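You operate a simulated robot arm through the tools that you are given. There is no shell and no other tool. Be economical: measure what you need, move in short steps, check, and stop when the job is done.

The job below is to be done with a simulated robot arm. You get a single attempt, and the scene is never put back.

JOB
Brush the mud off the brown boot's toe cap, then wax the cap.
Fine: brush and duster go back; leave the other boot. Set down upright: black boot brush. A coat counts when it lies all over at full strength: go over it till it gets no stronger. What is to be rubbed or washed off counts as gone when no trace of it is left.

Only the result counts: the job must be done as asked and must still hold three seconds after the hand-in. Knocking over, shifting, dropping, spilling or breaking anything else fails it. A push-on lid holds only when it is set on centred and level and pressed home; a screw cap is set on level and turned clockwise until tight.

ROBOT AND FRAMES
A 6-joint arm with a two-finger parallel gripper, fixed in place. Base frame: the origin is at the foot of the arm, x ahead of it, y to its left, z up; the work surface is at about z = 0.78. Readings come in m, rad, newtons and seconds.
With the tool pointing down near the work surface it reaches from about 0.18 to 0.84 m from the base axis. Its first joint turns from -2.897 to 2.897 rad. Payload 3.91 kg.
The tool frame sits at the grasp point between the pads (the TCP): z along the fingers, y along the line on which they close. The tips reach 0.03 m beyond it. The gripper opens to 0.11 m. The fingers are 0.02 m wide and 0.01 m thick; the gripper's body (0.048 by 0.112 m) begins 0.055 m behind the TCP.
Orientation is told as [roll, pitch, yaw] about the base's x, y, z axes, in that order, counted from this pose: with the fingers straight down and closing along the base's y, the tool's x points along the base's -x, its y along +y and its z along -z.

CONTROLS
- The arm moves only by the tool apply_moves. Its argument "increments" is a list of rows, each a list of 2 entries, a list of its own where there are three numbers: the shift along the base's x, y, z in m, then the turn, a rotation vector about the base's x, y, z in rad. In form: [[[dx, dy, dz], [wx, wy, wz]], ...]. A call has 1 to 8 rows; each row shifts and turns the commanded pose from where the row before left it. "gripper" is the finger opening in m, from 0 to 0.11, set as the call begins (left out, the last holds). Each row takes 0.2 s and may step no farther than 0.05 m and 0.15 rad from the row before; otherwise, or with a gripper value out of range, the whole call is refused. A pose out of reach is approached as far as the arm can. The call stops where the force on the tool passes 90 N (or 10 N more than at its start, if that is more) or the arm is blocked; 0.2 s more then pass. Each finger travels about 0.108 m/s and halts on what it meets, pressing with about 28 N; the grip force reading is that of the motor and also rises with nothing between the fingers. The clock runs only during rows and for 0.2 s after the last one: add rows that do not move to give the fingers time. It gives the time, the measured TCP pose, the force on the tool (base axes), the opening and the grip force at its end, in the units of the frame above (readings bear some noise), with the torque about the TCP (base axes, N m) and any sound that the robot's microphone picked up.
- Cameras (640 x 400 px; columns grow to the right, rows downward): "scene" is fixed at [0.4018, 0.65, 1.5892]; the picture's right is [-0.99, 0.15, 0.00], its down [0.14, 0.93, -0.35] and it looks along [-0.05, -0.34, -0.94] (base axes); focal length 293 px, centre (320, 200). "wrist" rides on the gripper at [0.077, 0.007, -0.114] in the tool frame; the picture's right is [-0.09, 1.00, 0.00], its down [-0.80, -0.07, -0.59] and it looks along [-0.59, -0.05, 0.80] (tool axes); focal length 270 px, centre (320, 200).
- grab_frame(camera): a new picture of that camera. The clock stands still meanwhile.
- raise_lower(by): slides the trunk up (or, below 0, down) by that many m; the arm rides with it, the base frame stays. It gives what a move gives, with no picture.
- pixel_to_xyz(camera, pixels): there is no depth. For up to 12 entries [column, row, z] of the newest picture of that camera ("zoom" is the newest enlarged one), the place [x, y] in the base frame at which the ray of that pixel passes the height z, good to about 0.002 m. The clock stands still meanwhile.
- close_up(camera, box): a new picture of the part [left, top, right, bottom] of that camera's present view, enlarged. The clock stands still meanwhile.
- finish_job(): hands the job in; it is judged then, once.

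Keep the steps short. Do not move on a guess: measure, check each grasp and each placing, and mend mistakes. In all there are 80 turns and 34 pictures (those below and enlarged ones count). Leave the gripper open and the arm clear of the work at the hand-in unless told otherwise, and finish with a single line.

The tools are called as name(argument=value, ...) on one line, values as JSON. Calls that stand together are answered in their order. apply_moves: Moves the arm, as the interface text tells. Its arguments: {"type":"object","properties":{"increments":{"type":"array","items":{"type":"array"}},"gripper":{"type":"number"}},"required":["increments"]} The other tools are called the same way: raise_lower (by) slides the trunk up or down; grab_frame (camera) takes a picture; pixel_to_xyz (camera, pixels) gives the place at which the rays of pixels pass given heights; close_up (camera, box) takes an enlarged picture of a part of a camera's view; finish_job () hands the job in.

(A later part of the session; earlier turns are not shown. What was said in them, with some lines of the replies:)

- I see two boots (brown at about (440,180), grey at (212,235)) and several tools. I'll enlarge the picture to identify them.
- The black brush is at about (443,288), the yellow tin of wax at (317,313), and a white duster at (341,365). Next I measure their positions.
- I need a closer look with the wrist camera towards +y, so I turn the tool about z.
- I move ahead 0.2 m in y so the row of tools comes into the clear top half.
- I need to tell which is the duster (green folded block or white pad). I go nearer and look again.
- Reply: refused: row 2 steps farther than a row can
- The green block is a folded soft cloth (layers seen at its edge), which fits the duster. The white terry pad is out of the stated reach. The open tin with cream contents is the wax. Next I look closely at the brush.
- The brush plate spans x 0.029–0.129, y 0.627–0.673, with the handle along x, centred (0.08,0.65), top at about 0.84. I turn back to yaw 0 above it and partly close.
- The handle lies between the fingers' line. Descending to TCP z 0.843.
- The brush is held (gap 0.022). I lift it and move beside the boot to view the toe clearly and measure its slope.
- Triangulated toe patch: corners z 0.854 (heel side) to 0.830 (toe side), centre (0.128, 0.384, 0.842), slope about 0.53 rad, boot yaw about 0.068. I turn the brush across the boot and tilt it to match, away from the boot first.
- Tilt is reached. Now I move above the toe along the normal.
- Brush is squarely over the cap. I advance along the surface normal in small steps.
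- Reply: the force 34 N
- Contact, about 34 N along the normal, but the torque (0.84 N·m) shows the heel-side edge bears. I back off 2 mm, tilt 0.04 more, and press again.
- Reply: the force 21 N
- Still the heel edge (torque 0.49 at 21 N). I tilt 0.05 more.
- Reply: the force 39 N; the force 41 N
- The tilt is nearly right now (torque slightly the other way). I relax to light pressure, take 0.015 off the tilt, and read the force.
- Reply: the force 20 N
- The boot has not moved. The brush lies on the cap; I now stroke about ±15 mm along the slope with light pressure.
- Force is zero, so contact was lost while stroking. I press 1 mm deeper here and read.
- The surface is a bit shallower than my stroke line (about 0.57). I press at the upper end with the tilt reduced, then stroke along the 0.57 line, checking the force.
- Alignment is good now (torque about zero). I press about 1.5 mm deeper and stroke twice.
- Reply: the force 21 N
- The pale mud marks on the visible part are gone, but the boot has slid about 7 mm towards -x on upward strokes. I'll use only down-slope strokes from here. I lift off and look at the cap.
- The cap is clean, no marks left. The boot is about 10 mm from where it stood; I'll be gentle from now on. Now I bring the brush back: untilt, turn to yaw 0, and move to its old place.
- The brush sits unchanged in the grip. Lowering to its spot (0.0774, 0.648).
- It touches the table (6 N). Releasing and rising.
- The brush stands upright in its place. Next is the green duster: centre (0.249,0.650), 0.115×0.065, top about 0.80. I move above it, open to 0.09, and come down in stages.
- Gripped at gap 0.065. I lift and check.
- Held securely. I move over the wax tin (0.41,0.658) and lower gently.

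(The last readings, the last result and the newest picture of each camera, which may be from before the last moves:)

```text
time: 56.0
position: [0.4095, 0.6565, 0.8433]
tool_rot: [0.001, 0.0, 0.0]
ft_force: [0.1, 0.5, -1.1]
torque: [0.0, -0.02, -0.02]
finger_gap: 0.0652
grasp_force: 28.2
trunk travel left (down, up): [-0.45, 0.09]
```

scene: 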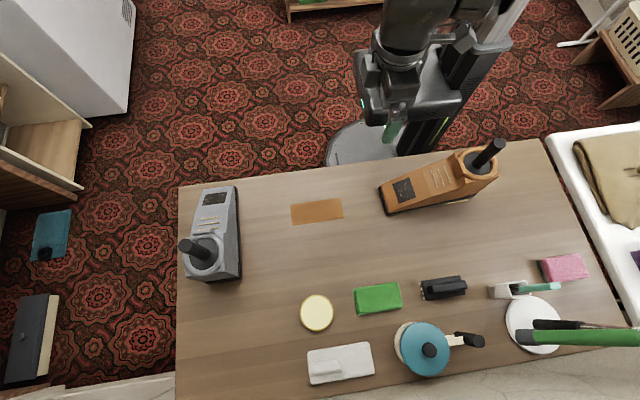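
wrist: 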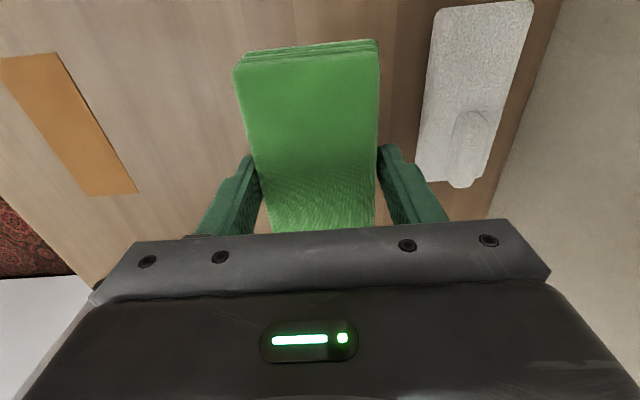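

apply_moves(increments=[[[0, 0, -0.002], [0, 0, 0]], [[0, 0, 0], [0, 0, 0]]])

apply_moves(increments=[[[0, 0, -0.002], [0, 0, 0]], [[0, 0, 0], [0, 0, 0]]])

apply_moves(increments=[[[0, 0, -0.0015], [0, 0, 0]], [[0, 0, 0], [0, 0, 0]]])

```text
time: 56.6
position: [0.4098, 0.6564, 0.8416]
tool_rot: [0.002, 0.0, -0.003]
ft_force: [-0.3, 0.0, -0.3]
torque: [0.01, 0.01, 0.0]
finger_gap: 0.0654
grasp_force: 28.2
trunk travel left (down, up): [-0.45, 0.09]
```

```text
time: 57.2
position: [0.4091, 0.6563, 0.8402]
tool_rot: [0.0, 0.001, -0.002]
ft_force: [-0.1, 0.7, -1.0]
torque: [-0.03, -0.01, -0.01]
finger_gap: 0.0653
grasp_force: 28.3
trunk travel left (down, up): [-0.45, 0.09]
```

```text
time: 57.8
position: [0.4098, 0.6572, 0.8389]
tool_rot: [0.003, 0.0, -0.002]
ft_force: [-0.6, -0.3, -1.2]
torque: [-0.01, -0.02, -0.01]
finger_gap: 0.0654
grasp_force: 27.9
trunk travel left (down, up): [-0.45, 0.09]
```

No contact yet (cloth bottom about 0.803). Continuing in slightly larger steps.

apply_moves(increments=[[[0, 0, -0.0015], [0, 0, 0]], [[0, 0, -0.0015], [0, 0, 0]], [[0, 0, 0], [0, 0, 0]]])

```text
time: 58.6
position: [0.4091, 0.6566, 0.8389]
tool_rot: [0.005, -0.001, 0.001]
ft_force: [-0.6, 0.6, 14.5]
torque: [-0.07, 0.37, -0.03]
finger_gap: 0.0652
grasp_force: 28.0
trunk travel left (down, up): [-0.45, 0.09]
```

The duster presses the wax at about 15 N. I dwell, then lift and carry it towards the boot, turning.

apply_moves(increments=[[[0, 0, 0], [0, 0, 0]], [[0, 0, 0.005], [0, 0, 0]], [[0, 0, 0.045], [0, 0, 0]], [[0, 0, 0.05], [0, 0, 0]], [[-0.02, -0.03, 0.03], [0, 0, 0.149]], [[-0.03, -0.03, 0.01], [0, 0, 0.149]], [[-0.03, -0.03, 0], [0, 0, 0.149]], [[-0.03, -0.03, 0], [0, 0, 0.149]]])

apply_moves(increments=[[[-0.03, -0.03, 0], [0, 0, 0.149]], [[-0.02, -0.03, 0], [0, 0, 0.149]], [[-0.02, -0.03, 0], [0, 0, 0.149]], [[-0.01, -0.03, 0], [0, 0, 0.149]], [[-0.01, -0.02, 0], [0, 0, 0.149]], [[0, -0.007, 0], [0, 0, 0.149]], [[0, 0, 0], [0, 0, 0.149]], [[0, 0, 0], [-0.01, 0.1465, 0]]])

close_up(camera="scene", box=[270, 250, 430, 350])

```text
time: 60.4
position: [0.2986, 0.5351, 0.9755]
tool_rot: [0.002, 0.001, 0.597]
ft_force: [-0.6, 0.1, -0.5]
torque: [0.01, 0.0, 0.01]
finger_gap: 0.0654
grasp_force: 27.8
trunk travel left (down, up): [-0.45, 0.09]
```

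```text
time: 62.2
position: [0.2083, 0.3904, 0.9741]
tool_rot: [0.15, 0.0, 1.641]
ft_force: [-0.5, -0.8, -0.8]
torque: [0.0, -0.01, -0.03]
finger_gap: 0.0655
grasp_force: 28.4
trunk travel left (down, up): [-0.45, 0.09]
```

```text
4.00 times, centred on (350, 300) of scene
```

zoom: 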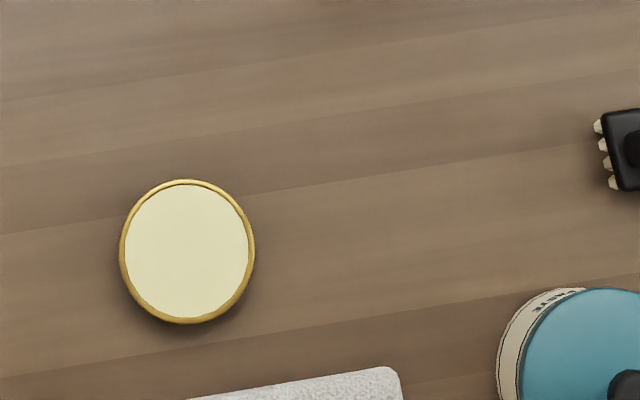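

The tin is unmoved. I finish the tilt and approach the cap along the normal.

apply_moves(increments=[[[0, 0, 0], [-0.01, 0.1465, 0]], [[0, 0, 0], [-0.01, 0.1465, 0]], [[0, 0, 0], [-0.01, 0.146, 0]], [[-0.019, -0.001, -0.022], [0, 0, 0]], [[-0.0155, -0.001, -0.025], [0, 0, 0]], [[-0.0137, -0.001, -0.0209], [0, 0, 0]], [[-0.0137, -0.001, -0.0209], [0, 0, 0]], [[0, 0, 0], [0, 0, 0]]])

apply_moves(increments=[[[-0.0033, -0.0002, -0.005], [0, 0, 0]], [[-0.0022, -0.0001, -0.0033], [0, 0, 0]], [[0, 0, 0], [0, 0, 0]]])

```text
time: 64.0
position: [0.1469, 0.3855, 0.8861]
tool_rot: [0.586, 0.0, 1.638]
ft_force: [0.2, 0.3, -0.1]
torque: [-0.01, 0.01, -0.02]
finger_gap: 0.0653
grasp_force: 27.5
trunk travel left (down, up): [-0.45, 0.09]
```

```text
time: 64.8
position: [0.1414, 0.3848, 0.8774]
tool_rot: [0.589, 0.0, 1.638]
ft_force: [0.0, -0.2, -1.2]
torque: [-0.02, 0.01, -0.01]
finger_gap: 0.0654
grasp_force: 28.4
trunk travel left (down, up): [-0.45, 0.09]
```

apply_moves(increments=[[[-0.0016, 0.002, -0.0025], [0, 0, 0]], [[-0.0011, 0, -0.0017], [0, 0, 0]], [[0, 0, 0], [0, 0, 0]]])

apply_moves(increments=[[[-0.0008, 0, -0.0013], [0, 0, 0]], [[0, 0, 0], [0, 0, 0]]])

```text
time: 65.6
position: [0.1386, 0.3881, 0.8745]
tool_rot: [0.588, 0.001, 1.64]
ft_force: [2.8, 0.2, 4.1]
torque: [-0.03, -0.2, 0.02]
finger_gap: 0.0654
grasp_force: 27.6
trunk travel left (down, up): [-0.45, 0.09]
```

```text
time: 66.2
position: [0.1386, 0.3881, 0.8725]
tool_rot: [0.588, -0.002, 1.639]
ft_force: [8.2, 2.1, 18.2]
torque: [-0.03, -0.55, 0.11]
finger_gap: 0.0654
grasp_force: 28.0
trunk travel left (down, up): [-0.45, 0.09]
```

Toe-side edge bears; I reduce the tilt by 0.025, easing slightly.

apply_moves(increments=[[[0.0001, 0, 0.0002], [0.0017, -0.025, 0]], [[0, 0, 0], [0, 0, 0]]])

```text
time: 66.8
position: [0.138, 0.3876, 0.8728]
tool_rot: [0.563, 0.0, 1.639]
ft_force: [6.3, 4.0, 17.1]
torque: [-0.04, 0.81, -0.14]
finger_gap: 0.0655
grasp_force: 28.0
trunk travel left (down, up): [-0.45, 0.09]
```

Now the upper edge bears; +0.012 balances. Then gentle sideways strokes ±12 mm.

apply_moves(increments=[[[0.0001, 0, 0.0002], [-0.0008, 0.012, 0]], [[0, 0, 0], [0, 0, 0]]])

apply_moves(increments=[[[-0.0004, 0.006, 0], [0, 0, 0]], [[-0.0004, 0.006, 0], [0, 0, 0]], [[0.0004, -0.006, 0], [0, 0, 0]], [[0.0004, -0.006, 0], [0, 0, 0]], [[0.0004, -0.006, 0], [0, 0, 0]], [[0.0004, -0.006, 0], [0, 0, 0]], [[-0.0004, 0.006, 0], [0, 0, 0]], [[-0.0004, 0.006, 0], [0, 0, 0]]])

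```text
time: 67.4
position: [0.138, 0.3865, 0.8734]
tool_rot: [0.577, 0.0, 1.639]
ft_force: [5.9, 1.1, 11.7]
torque: [0.21, -0.37, -0.01]
finger_gap: 0.0651
grasp_force: 28.1
trunk travel left (down, up): [-0.45, 0.09]
```

```text
time: 69.2
position: [0.1378, 0.3867, 0.8731]
tool_rot: [0.575, 0.003, 1.638]
ft_force: [0.3, -0.1, -0.5]
torque: [-0.01, 0.01, 0.0]
finger_gap: 0.0656
grasp_force: 27.9
trunk travel left (down, up): [-0.45, 0.09]
```

Force fell to zero. I lift off and check the cap.

apply_moves(increments=[[[0.016, 0.001, 0.025], [0, 0, 0]], [[0.035, 0.001, 0.03], [0, 0, 0]], [[0.045, 0, 0.0], [0, 0, 0]], [[0.03, 0, 0], [0, 0, 0]], [[0, 0, 0], [0, 0, 0]]])

close_up(camera="scene", box=[360, 150, 480, 225])

```text
time: 70.4
position: [0.2615, 0.3906, 0.929]
tool_rot: [0.576, -0.002, 1.638]
ft_force: [0.1, 0.5, -0.2]
torque: [0.0, -0.02, 0.0]
finger_gap: 0.0653
grasp_force: 27.9
trunk travel left (down, up): [-0.45, 0.09]
```

```text
5.33 times, centred on (420, 188) of scene
```

zoom: 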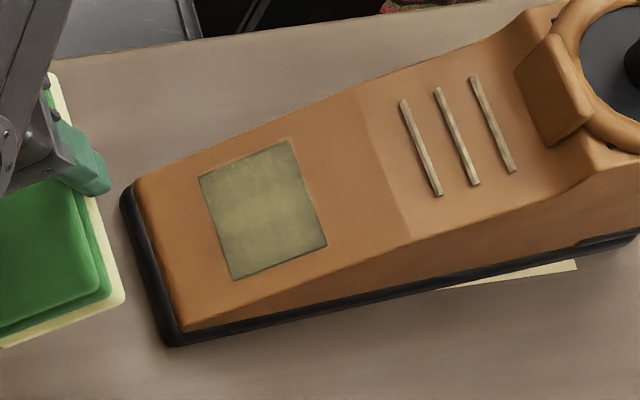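

Wax is taking, but not yet full. I go again, with down-slope strokes so the boot isn't pushed back.

apply_moves(increments=[[[-0.0404, -0.001, -0.0107], [0, 0, 0]], [[-0.0404, -0.001, -0.0107], [0, 0, 0]], [[-0.0403, -0.001, -0.0108], [0, 0, 0]], [[-0.0109, -0.0008, -0.0168], [0, 0, 0]], [[-0.0005, 0, -0.0008], [0, 0, 0]], [[0, 0, 0], [0, 0, 0]]])

apply_moves(increments=[[[-0.0005, 0, -0.0008], [0, 0, 0]], [[0, 0, 0], [0, 0, 0]]])

```text
time: 71.8
position: [0.1309, 0.3854, 0.8773]
tool_rot: [0.577, 0.0, 1.638]
ft_force: [-0.2, -1.0, -0.4]
torque: [0.0, 0.02, -0.02]
finger_gap: 0.0655
grasp_force: 28.5
trunk travel left (down, up): [-0.45, 0.09]
```

```text
time: 72.4
position: [0.1293, 0.3853, 0.8772]
tool_rot: [0.576, 0.0, 1.638]
ft_force: [0.3, 0.4, -1.0]
torque: [0.01, -0.03, 0.01]
finger_gap: 0.0651
grasp_force: 27.9
trunk travel left (down, up): [-0.45, 0.09]
```

apply_moves(increments=[[[-0.0007, 0.001, -0.0011], [0, 0, 0]], [[0, 0, 0], [0, 0, 0]]])

apply_moves(increments=[[[-0.0005, 0, -0.0008], [0, 0, 0]], [[0, 0, 0], [0, 0, 0]]])

```text
time: 73.0
position: [0.131, 0.3851, 0.8773]
tool_rot: [0.575, 0.002, 1.639]
ft_force: [4.8, -2.7, 12.2]
torque: [-0.53, -0.07, 0.2]
finger_gap: 0.0653
grasp_force: 27.9
trunk travel left (down, up): [-0.45, 0.09]
```

```text
time: 73.6
position: [0.1309, 0.3872, 0.8766]
tool_rot: [0.575, -0.002, 1.64]
ft_force: [8.3, -2.3, 24.1]
torque: [-0.41, 0.03, 0.25]
finger_gap: 0.0656
grasp_force: 28.0
trunk travel left (down, up): [-0.45, 0.09]
```

Well aligned, 25 N. Down-slope stroke of 20 mm with slight side wiggle.

apply_moves(increments=[[[0.0034, 0.003, -0.0022], [0, 0, 0]], [[0.0034, -0.003, -0.0022], [0, 0, 0]], [[0.0034, -0.003, -0.0022], [0, 0, 0]], [[0.0034, 0.003, -0.0022], [0, 0, 0]], [[0.0034, 0.003, -0.0022], [0, 0, 0]]])

apply_moves(increments=[[[0.0055, 0.0003, 0.0084], [0, 0, 0]], [[-0.017, -0.003, 0.011], [0, 0, 0]], [[-0.0055, -0.0003, -0.0084], [0, 0, 0]], [[0, 0, 0], [0, 0, 0]]])

```text
time: 74.8
position: [0.1466, 0.3871, 0.8663]
tool_rot: [0.576, 0.001, 1.64]
ft_force: [7.8, -6.6, 30.1]
torque: [-0.07, 0.22, 0.03]
finger_gap: 0.0655
grasp_force: 28.3
trunk travel left (down, up): [-0.45, 0.09]
```

```text
time: 75.8
position: [0.1306, 0.3869, 0.8765]
tool_rot: [0.577, -0.002, 1.64]
ft_force: [4.3, 1.1, 11.8]
torque: [0.01, 0.08, 0.02]
finger_gap: 0.0653
grasp_force: 28.1
trunk travel left (down, up): [-0.45, 0.09]
```

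Contact held at about 30 N throughout. Two more strokes the same way.

apply_moves(increments=[[[-0.0004, 0, -0.0006], [0, 0, 0]], [[0.0034, 0.003, -0.0022], [0, 0, 0]], [[0.0034, -0.003, -0.0022], [0, 0, 0]], [[0.0034, -0.003, -0.0022], [0, 0, 0]], [[0.0034, 0.003, -0.0022], [0, 0, 0]], [[0.0034, 0.0, -0.0022], [0, 0, 0]]])

apply_moves(increments=[[[0.0055, 0.0003, 0.0084], [0, 0, 0]], [[-0.017, 0, 0.011], [0, 0, 0]], [[-0.0055, -0.0003, -0.0084], [0, 0, 0]], [[0, 0, 0], [0, 0, 0]], [[0.0034, 0.003, -0.0022], [0, 0, 0]], [[0.0034, -0.003, -0.0022], [0, 0, 0]], [[0.0034, -0.003, -0.0022], [0, 0, 0]], [[0.0034, 0.003, -0.0022], [0, 0, 0]]])

apply_moves(increments=[[[0.016, 0.001, 0.025], [0, 0, 0]], [[0.035, 0.001, 0.03], [0, 0, 0]], [[0.045, 0, 0.0], [0, 0, 0]], [[0.03, 0, 0], [0, 0, 0]], [[0, 0, 0], [0, 0, 0]]])

close_up(camera="scene", box=[360, 150, 480, 225])

```text
time: 77.2
position: [0.1456, 0.3863, 0.8648]
tool_rot: [0.576, 0.001, 1.64]
ft_force: [5.5, 0.0, 30.1]
torque: [-0.07, 0.37, 0.02]
finger_gap: 0.0654
grasp_force: 27.7
trunk travel left (down, up): [-0.45, 0.09]
```

```text
time: 79.0
position: [0.143, 0.3857, 0.8666]
tool_rot: [0.575, 0.0, 1.638]
ft_force: [5.6, -3.0, 16.0]
torque: [-0.01, 0.04, 0.01]
finger_gap: 0.0654
grasp_force: 28.1
trunk travel left (down, up): [-0.45, 0.09]
```

```text
time: 80.2
position: [0.269, 0.3873, 0.9227]
tool_rot: [0.576, 0.0, 1.639]
ft_force: [0.0, 0.8, -0.7]
torque: [0.01, 0.0, 0.01]
finger_gap: 0.0654
grasp_force: 28.5
trunk travel left (down, up): [-0.45, 0.09]
```

```text
5.33 times, centred on (420, 188) of scene
```

zoom: 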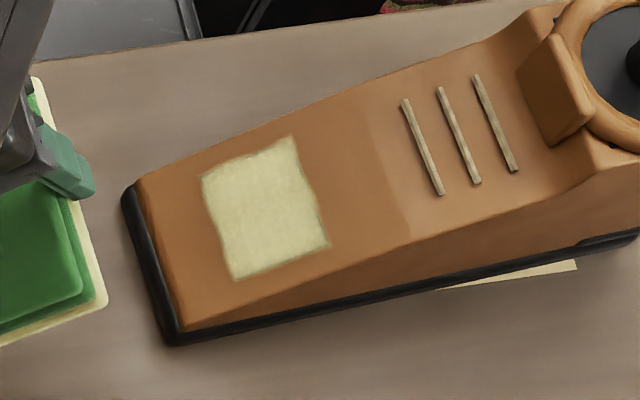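

Much stronger now and the boot held still. More strokes until there's no further change.

apply_moves(increments=[[[-0.03, 0, 0], [0, 0, 0]], [[-0.045, 0, 0], [0, 0, 0]], [[-0.035, -0.001, -0.03], [0, 0, 0]], [[-0.0105, -0.0007, -0.0166], [0, 0, 0]], [[-0.0136, 0, 0.0088], [0, 0, 0]], [[-0.0055, -0.0003, -0.0084], [0, 0, 0]], [[0, 0, 0], [0, 0, 0]]])

apply_moves(increments=[[[0.0034, 0.004, -0.0022], [0, 0, 0]], [[0.0034, -0.004, -0.0022], [0, 0, 0]], [[0.0034, -0.004, -0.0022], [0, 0, 0]], [[0.0034, 0.004, -0.0022], [0, 0, 0]], [[0.0055, 0.0003, 0.0084], [0, 0, 0]], [[-0.0136, 0, 0.0088], [0, 0, 0]], [[-0.0058, -0.0003, -0.0089], [0, 0, 0]], [[0, 0, 0], [0, 0, 0]]])

apply_moves(increments=[[[0.0034, 0.004, -0.0022], [0, 0, 0]], [[0.0034, -0.004, -0.0022], [0, 0, 0]], [[0.0034, -0.004, -0.0022], [0, 0, 0]], [[0.0034, 0.004, -0.0022], [0, 0, 0]], [[0.0055, 0.0003, 0.0084], [0, 0, 0]], [[-0.0136, 0, 0.0088], [0, 0, 0]], [[-0.0058, -0.0003, -0.0089], [0, 0, 0]], [[0, 0, 0], [0, 0, 0]]])

apply_moves(increments=[[[0.0034, 0.004, -0.0022], [0, 0, 0]], [[0.0034, -0.004, -0.0022], [0, 0, 0]], [[0.0034, -0.004, -0.0022], [0, 0, 0]], [[0.0034, 0.004, -0.0022], [0, 0, 0]]])

apply_moves(increments=[[[0.016, 0.001, 0.025], [0, 0, 0]], [[0.035, 0.001, 0.03], [0, 0, 0]], [[0.045, 0, 0.0], [0, 0, 0]], [[0.03, 0, 0], [0, 0, 0]], [[0, 0, 0], [0, 0, 0]]])

close_up(camera="scene", box=[360, 150, 480, 225])

```text
time: 81.8
position: [0.1293, 0.387, 0.8749]
tool_rot: [0.577, -0.002, 1.638]
ft_force: [7.8, 1.7, 21.0]
torque: [-0.42, 0.17, 0.25]
finger_gap: 0.0651
grasp_force: 27.7
trunk travel left (down, up): [-0.45, 0.09]
```

```text
time: 83.6
position: [0.1291, 0.3865, 0.8744]
tool_rot: [0.576, -0.001, 1.638]
ft_force: [6.2, 1.2, 13.6]
torque: [-0.07, 0.06, 0.08]
finger_gap: 0.0655
grasp_force: 27.9
trunk travel left (down, up): [-0.45, 0.09]
```

```text
time: 85.4
position: [0.1286, 0.3848, 0.8746]
tool_rot: [0.575, -0.002, 1.639]
ft_force: [8.4, 1.3, 18.6]
torque: [-0.24, 0.13, 0.17]
finger_gap: 0.0653
grasp_force: 28.0
trunk travel left (down, up): [-0.45, 0.09]
```

```text
time: 86.4
position: [0.144, 0.383, 0.8665]
tool_rot: [0.576, 0.0, 1.64]
ft_force: [7.0, -3.0, 31.5]
torque: [0.08, 0.31, 0.0]
finger_gap: 0.0656
grasp_force: 27.5
trunk travel left (down, up): [-0.45, 0.09]
```

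```text
time: 87.6
position: [0.2694, 0.388, 0.9211]
tool_rot: [0.574, 0.003, 1.64]
ft_force: [-0.5, 0.5, 0.2]
torque: [0.01, -0.01, 0.01]
finger_gap: 0.0655
grasp_force: 27.9
trunk travel left (down, up): [-0.45, 0.09]
```

```text
5.33 times, centred on (420, 188) of scene
```

zoom: 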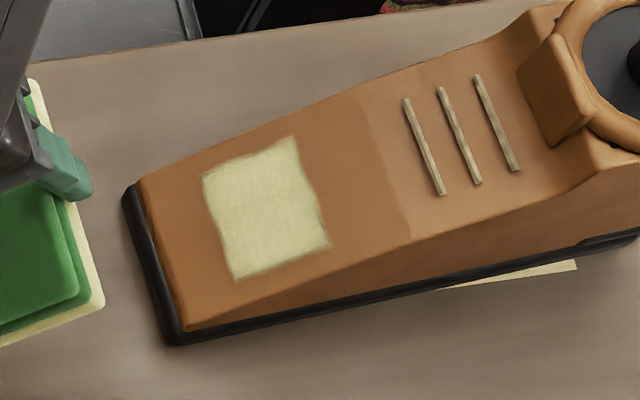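

It looks about saturated. One more round to confirm it gets no stronger, reaching slightly wider.

apply_moves(increments=[[[-0.03, 0, 0], [0, 0, 0]], [[-0.045, 0, 0], [0, 0, 0]], [[-0.035, -0.001, -0.03], [0, 0, 0]], [[-0.0105, -0.0007, -0.0166], [0, 0, 0]], [[-0.0156, 0.006, 0.01], [0, 0, 0]], [[-0.0058, -0.0003, -0.0086], [0, 0, 0]], [[0, 0, 0], [0, 0, 0]]])

apply_moves(increments=[[[0.0039, -0.005, -0.0025], [0, 0, 0]], [[0.0039, -0.005, -0.0025], [0, 0, 0]], [[0.0039, 0.004, -0.0025], [0, 0, 0]], [[0.0039, 0.004, -0.0025], [0, 0, 0]], [[0.0055, 0.0003, 0.0084], [0, 0, 0]], [[-0.0156, 0, 0.01], [0, 0, 0]], [[-0.0058, -0.0003, -0.0087], [0, 0, 0]], [[0, 0, 0], [0, 0, 0]]])

apply_moves(increments=[[[0.0039, 0.004, -0.0025], [0, 0, 0]], [[0.0039, -0.004, -0.0025], [0, 0, 0]], [[0.0039, -0.006, -0.0025], [0, 0, 0]], [[0.0039, 0.005, -0.0025], [0, 0, 0]], [[0.0039, 0.001, -0.0025], [0, 0, 0]]])

apply_moves(increments=[[[0.016, 0.001, 0.025], [0, 0, 0]], [[0.035, 0.001, 0.03], [0, 0, 0]], [[0.045, 0, 0.0], [0, 0, 0]], [[0.03, 0, 0], [0, 0, 0]], [[0, 0, 0], [0, 0, 0]]])

close_up(camera="scene", box=[360, 150, 480, 225])

```text
time: 89.2
position: [0.1291, 0.3916, 0.8753]
tool_rot: [0.575, -0.003, 1.64]
ft_force: [5.2, 1.0, 12.2]
torque: [-0.1, 0.1, 0.02]
finger_gap: 0.0655
grasp_force: 28.2
trunk travel left (down, up): [-0.45, 0.09]
```

```text
time: 91.0
position: [0.1271, 0.3901, 0.8761]
tool_rot: [0.576, -0.003, 1.639]
ft_force: [9.4, 1.1, 28.9]
torque: [-0.48, 0.31, 0.19]
finger_gap: 0.0652
grasp_force: 28.0
trunk travel left (down, up): [-0.45, 0.09]
```

```text
time: 92.2
position: [0.1449, 0.3901, 0.8618]
tool_rot: [0.575, 0.002, 1.639]
ft_force: [1.8, -0.9, 7.2]
torque: [0.27, -0.01, -0.05]
finger_gap: 0.0655
grasp_force: 28.4
trunk travel left (down, up): [-0.45, 0.09]
```

```text
time: 93.4
position: [0.2722, 0.3935, 0.9177]
tool_rot: [0.577, 0.002, 1.638]
ft_force: [-0.1, -0.3, -1.2]
torque: [-0.01, 0.02, 0.0]
finger_gap: 0.0655
grasp_force: 28.2
trunk travel left (down, up): [-0.45, 0.09]
```

```text
5.33 times, centred on (420, 188) of scene
```

zoom: 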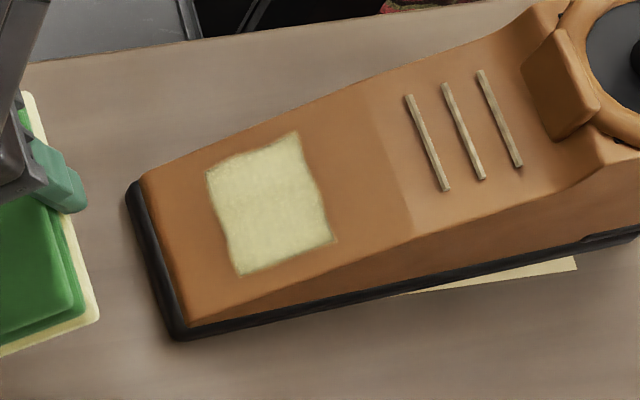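

No further change, so the coat is saturated. Now I return the duster: untilt, yaw back to 0, move over (0.2504,0.6473).

apply_moves(increments=[[[0, 0.02, 0.04], [0.0098, -0.1437, 0]], [[0, 0.03, 0.02], [0.0098, -0.1437, 0]], [[0, 0.035, 0], [0.0098, -0.1437, 0]], [[0, 0.035, 0], [0.0098, -0.1437, 0]], [[0, 0.035, 0], [0, 0, -0.149]], [[0, 0.035, 0], [0, 0, -0.149]], [[0, 0.035, 0], [0, 0, -0.149]], [[0, 0.028, 0], [0, 0, -0.149]]])

apply_moves(increments=[[[-0.02, 0, 0], [0, 0, -0.149]], [[0, 0, 0], [0, 0, -0.149]], [[0, 0, 0], [0, 0, -0.149]], [[0, 0, 0], [0, 0, -0.149]], [[0, 0, 0], [0, 0, -0.149]], [[0, 0, 0], [0, 0, -0.149]], [[0, 0, 0], [0, 0, -0.149]], [[0, 0, 0], [0, 0, 0]]])

```text
time: 95.2
position: [0.2729, 0.6462, 0.9763]
tool_rot: [0.0, 0.001, 1.041]
ft_force: [0.1, 0.3, -0.6]
torque: [0.01, 0.0, -0.01]
finger_gap: 0.0655
grasp_force: 27.9
trunk travel left (down, up): [-0.45, 0.09]
```

```text
time: 97.0
position: [0.2517, 0.6449, 0.9787]
tool_rot: [0.001, -0.001, -0.004]
ft_force: [0.7, 0.2, -1.1]
torque: [0.01, 0.0, 0.03]
finger_gap: 0.0654
grasp_force: 27.8
trunk travel left (down, up): [-0.45, 0.09]
```

Lowering to z about 0.82, then creeping to contact.

apply_moves(increments=[[[-0.001, 0.002, -0.05], [0, 0, 0.004]], [[0, 0, -0.05], [0, 0, 0]], [[0, 0, -0.04], [0, 0, 0]], [[0, 0, -0.015], [0, 0, 0]], [[0, 0, -0.004], [0, 0, 0]], [[0, 0, 0], [0, 0, 0]]])

apply_moves(increments=[[[0, 0, -0.002], [0, 0, 0]], [[0, 0, 0], [0, 0, 0]]])

apply_moves(increments=[[[0, 0, -0.001], [0, 0, 0]], [[0, 0, 0], [0, 0, 0]]])

```text
time: 98.4
position: [0.2515, 0.6482, 0.8189]
tool_rot: [0.0, -0.001, 0.005]
ft_force: [0.3, 0.3, -1.0]
torque: [0.02, -0.04, 0.04]
finger_gap: 0.0652
grasp_force: 27.9
trunk travel left (down, up): [-0.45, 0.09]
```

```text
time: 99.0
position: [0.2512, 0.6485, 0.8159]
tool_rot: [0.0, 0.001, 0.005]
ft_force: [0.4, 0.2, 0.0]
torque: [0.0, 0.0, 0.03]
finger_gap: 0.0656
grasp_force: 28.4
trunk travel left (down, up): [-0.45, 0.09]
```

```text
time: 99.6
position: [0.2509, 0.6476, 0.8155]
tool_rot: [0.0, 0.0, 0.004]
ft_force: [-0.1, 0.3, -0.2]
torque: [0.0, 0.0, 0.0]
finger_gap: 0.0653
grasp_force: 27.8
trunk travel left (down, up): [-0.45, 0.09]
```

apply_moves(increments=[[[0, 0, -0.001], [0, 0, 0]], [[0, 0, 0], [0, 0, 0]]])

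```text
time: 100.2
position: [0.2525, 0.6475, 0.8136]
tool_rot: [0.001, 0.001, 0.004]
ft_force: [0.6, -0.4, 0.3]
torque: [-0.04, 0.0, -0.03]
finger_gap: 0.0654
grasp_force: 27.8
trunk travel left (down, up): [-0.45, 0.09]
```

apply_moves(increments=[[[0, 0, -0.001], [0, 0, 0]], [[0, 0, 0], [0, 0, 0]]])

```text
time: 100.8
position: [0.2523, 0.6471, 0.8144]
tool_rot: [0.0, 0.001, 0.003]
ft_force: [-0.8, 0.7, 2.6]
torque: [-0.08, -0.2, 0.02]
finger_gap: 0.0653
grasp_force: 27.8
trunk travel left (down, up): [-0.45, 0.09]
```

Light contact (about 3 N). I release, rise straight up and move clear.

apply_moves(increments=[[[0, 0, 0], [0, 0, 0]], [[0, 0, 0], [0, 0, 0]], [[0, 0, 0], [0, 0, 0]]], gripper=0.09)

apply_moves(increments=[[[0, 0, 0.03], [0, 0, 0]], [[0, 0, 0.05], [0, 0, 0]], [[0, 0, 0.05], [0, 0, 0]], [[0.02, -0.04, 0.02], [0, 0, 0]], [[0.02, -0.045, 0], [0, 0, 0]], [[0.02, -0.045, 0], [0, 0, 0]], [[0.02, -0.045, 0], [0, 0, 0]], [[0, -0.045, 0], [0, 0, 0]]])

apply_moves(increments=[[[0, -0.045, 0.02], [0, 0, 0]], [[0, -0.045, 0.02], [0, 0, 0]], [[0, 0, 0.03], [0, 0, 0]], [[0, 0, 0], [0, 0, 0]]], gripper=0.11)

grab_frame(camera="scene")

```text
time: 101.6
position: [0.2524, 0.6475, 0.8136]
tool_rot: [0.003, 0.0, 0.004]
ft_force: [0.0, -0.2, -0.1]
torque: [0.02, -0.02, 0.0]
finger_gap: 0.0899
grasp_force: 0.0
trunk travel left (down, up): [-0.45, 0.09]
```

```text
time: 103.4
position: [0.3308, 0.4267, 0.9618]
tool_rot: [0.0, 0.002, 0.004]
ft_force: [-0.3, 0.2, 0.1]
torque: [0.02, 0.02, 0.06]
finger_gap: 0.0903
grasp_force: 0.0
trunk travel left (down, up): [-0.45, 0.09]
```

```text
time: 104.4
position: [0.3315, 0.3363, 1.0333]
tool_rot: [0.001, 0.001, 0.004]
ft_force: [-0.3, 0.4, -0.1]
torque: [0.01, 0.0, -0.02]
finger_gap: 0.11
grasp_force: 0.1
trunk travel left (down, up): [-0.45, 0.09]
```

```text
3 pictures are left
```

scene: 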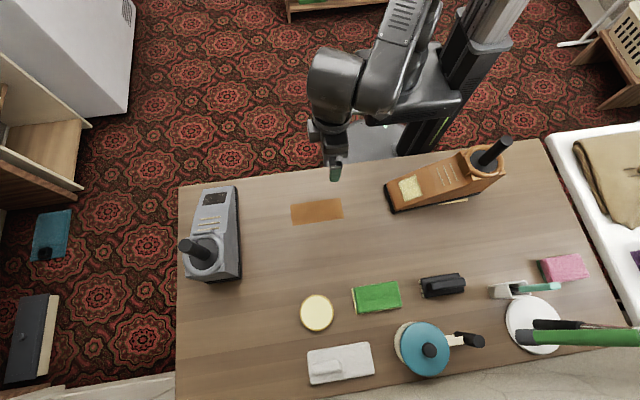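

Brush and duster are back in place, the cap is waxed evenly, the other boot and the tin are untouched, and the gripper is open and clear. Handing in.

finish_job()

```text
The job is handed in.
```

The brown boot's toe cap is brushed clean and waxed until the coat got no stronger, the brush is back upright and the duster is back in place, but the brown boot slid about 1.5 cm on the table during the rubbing and I left it there.
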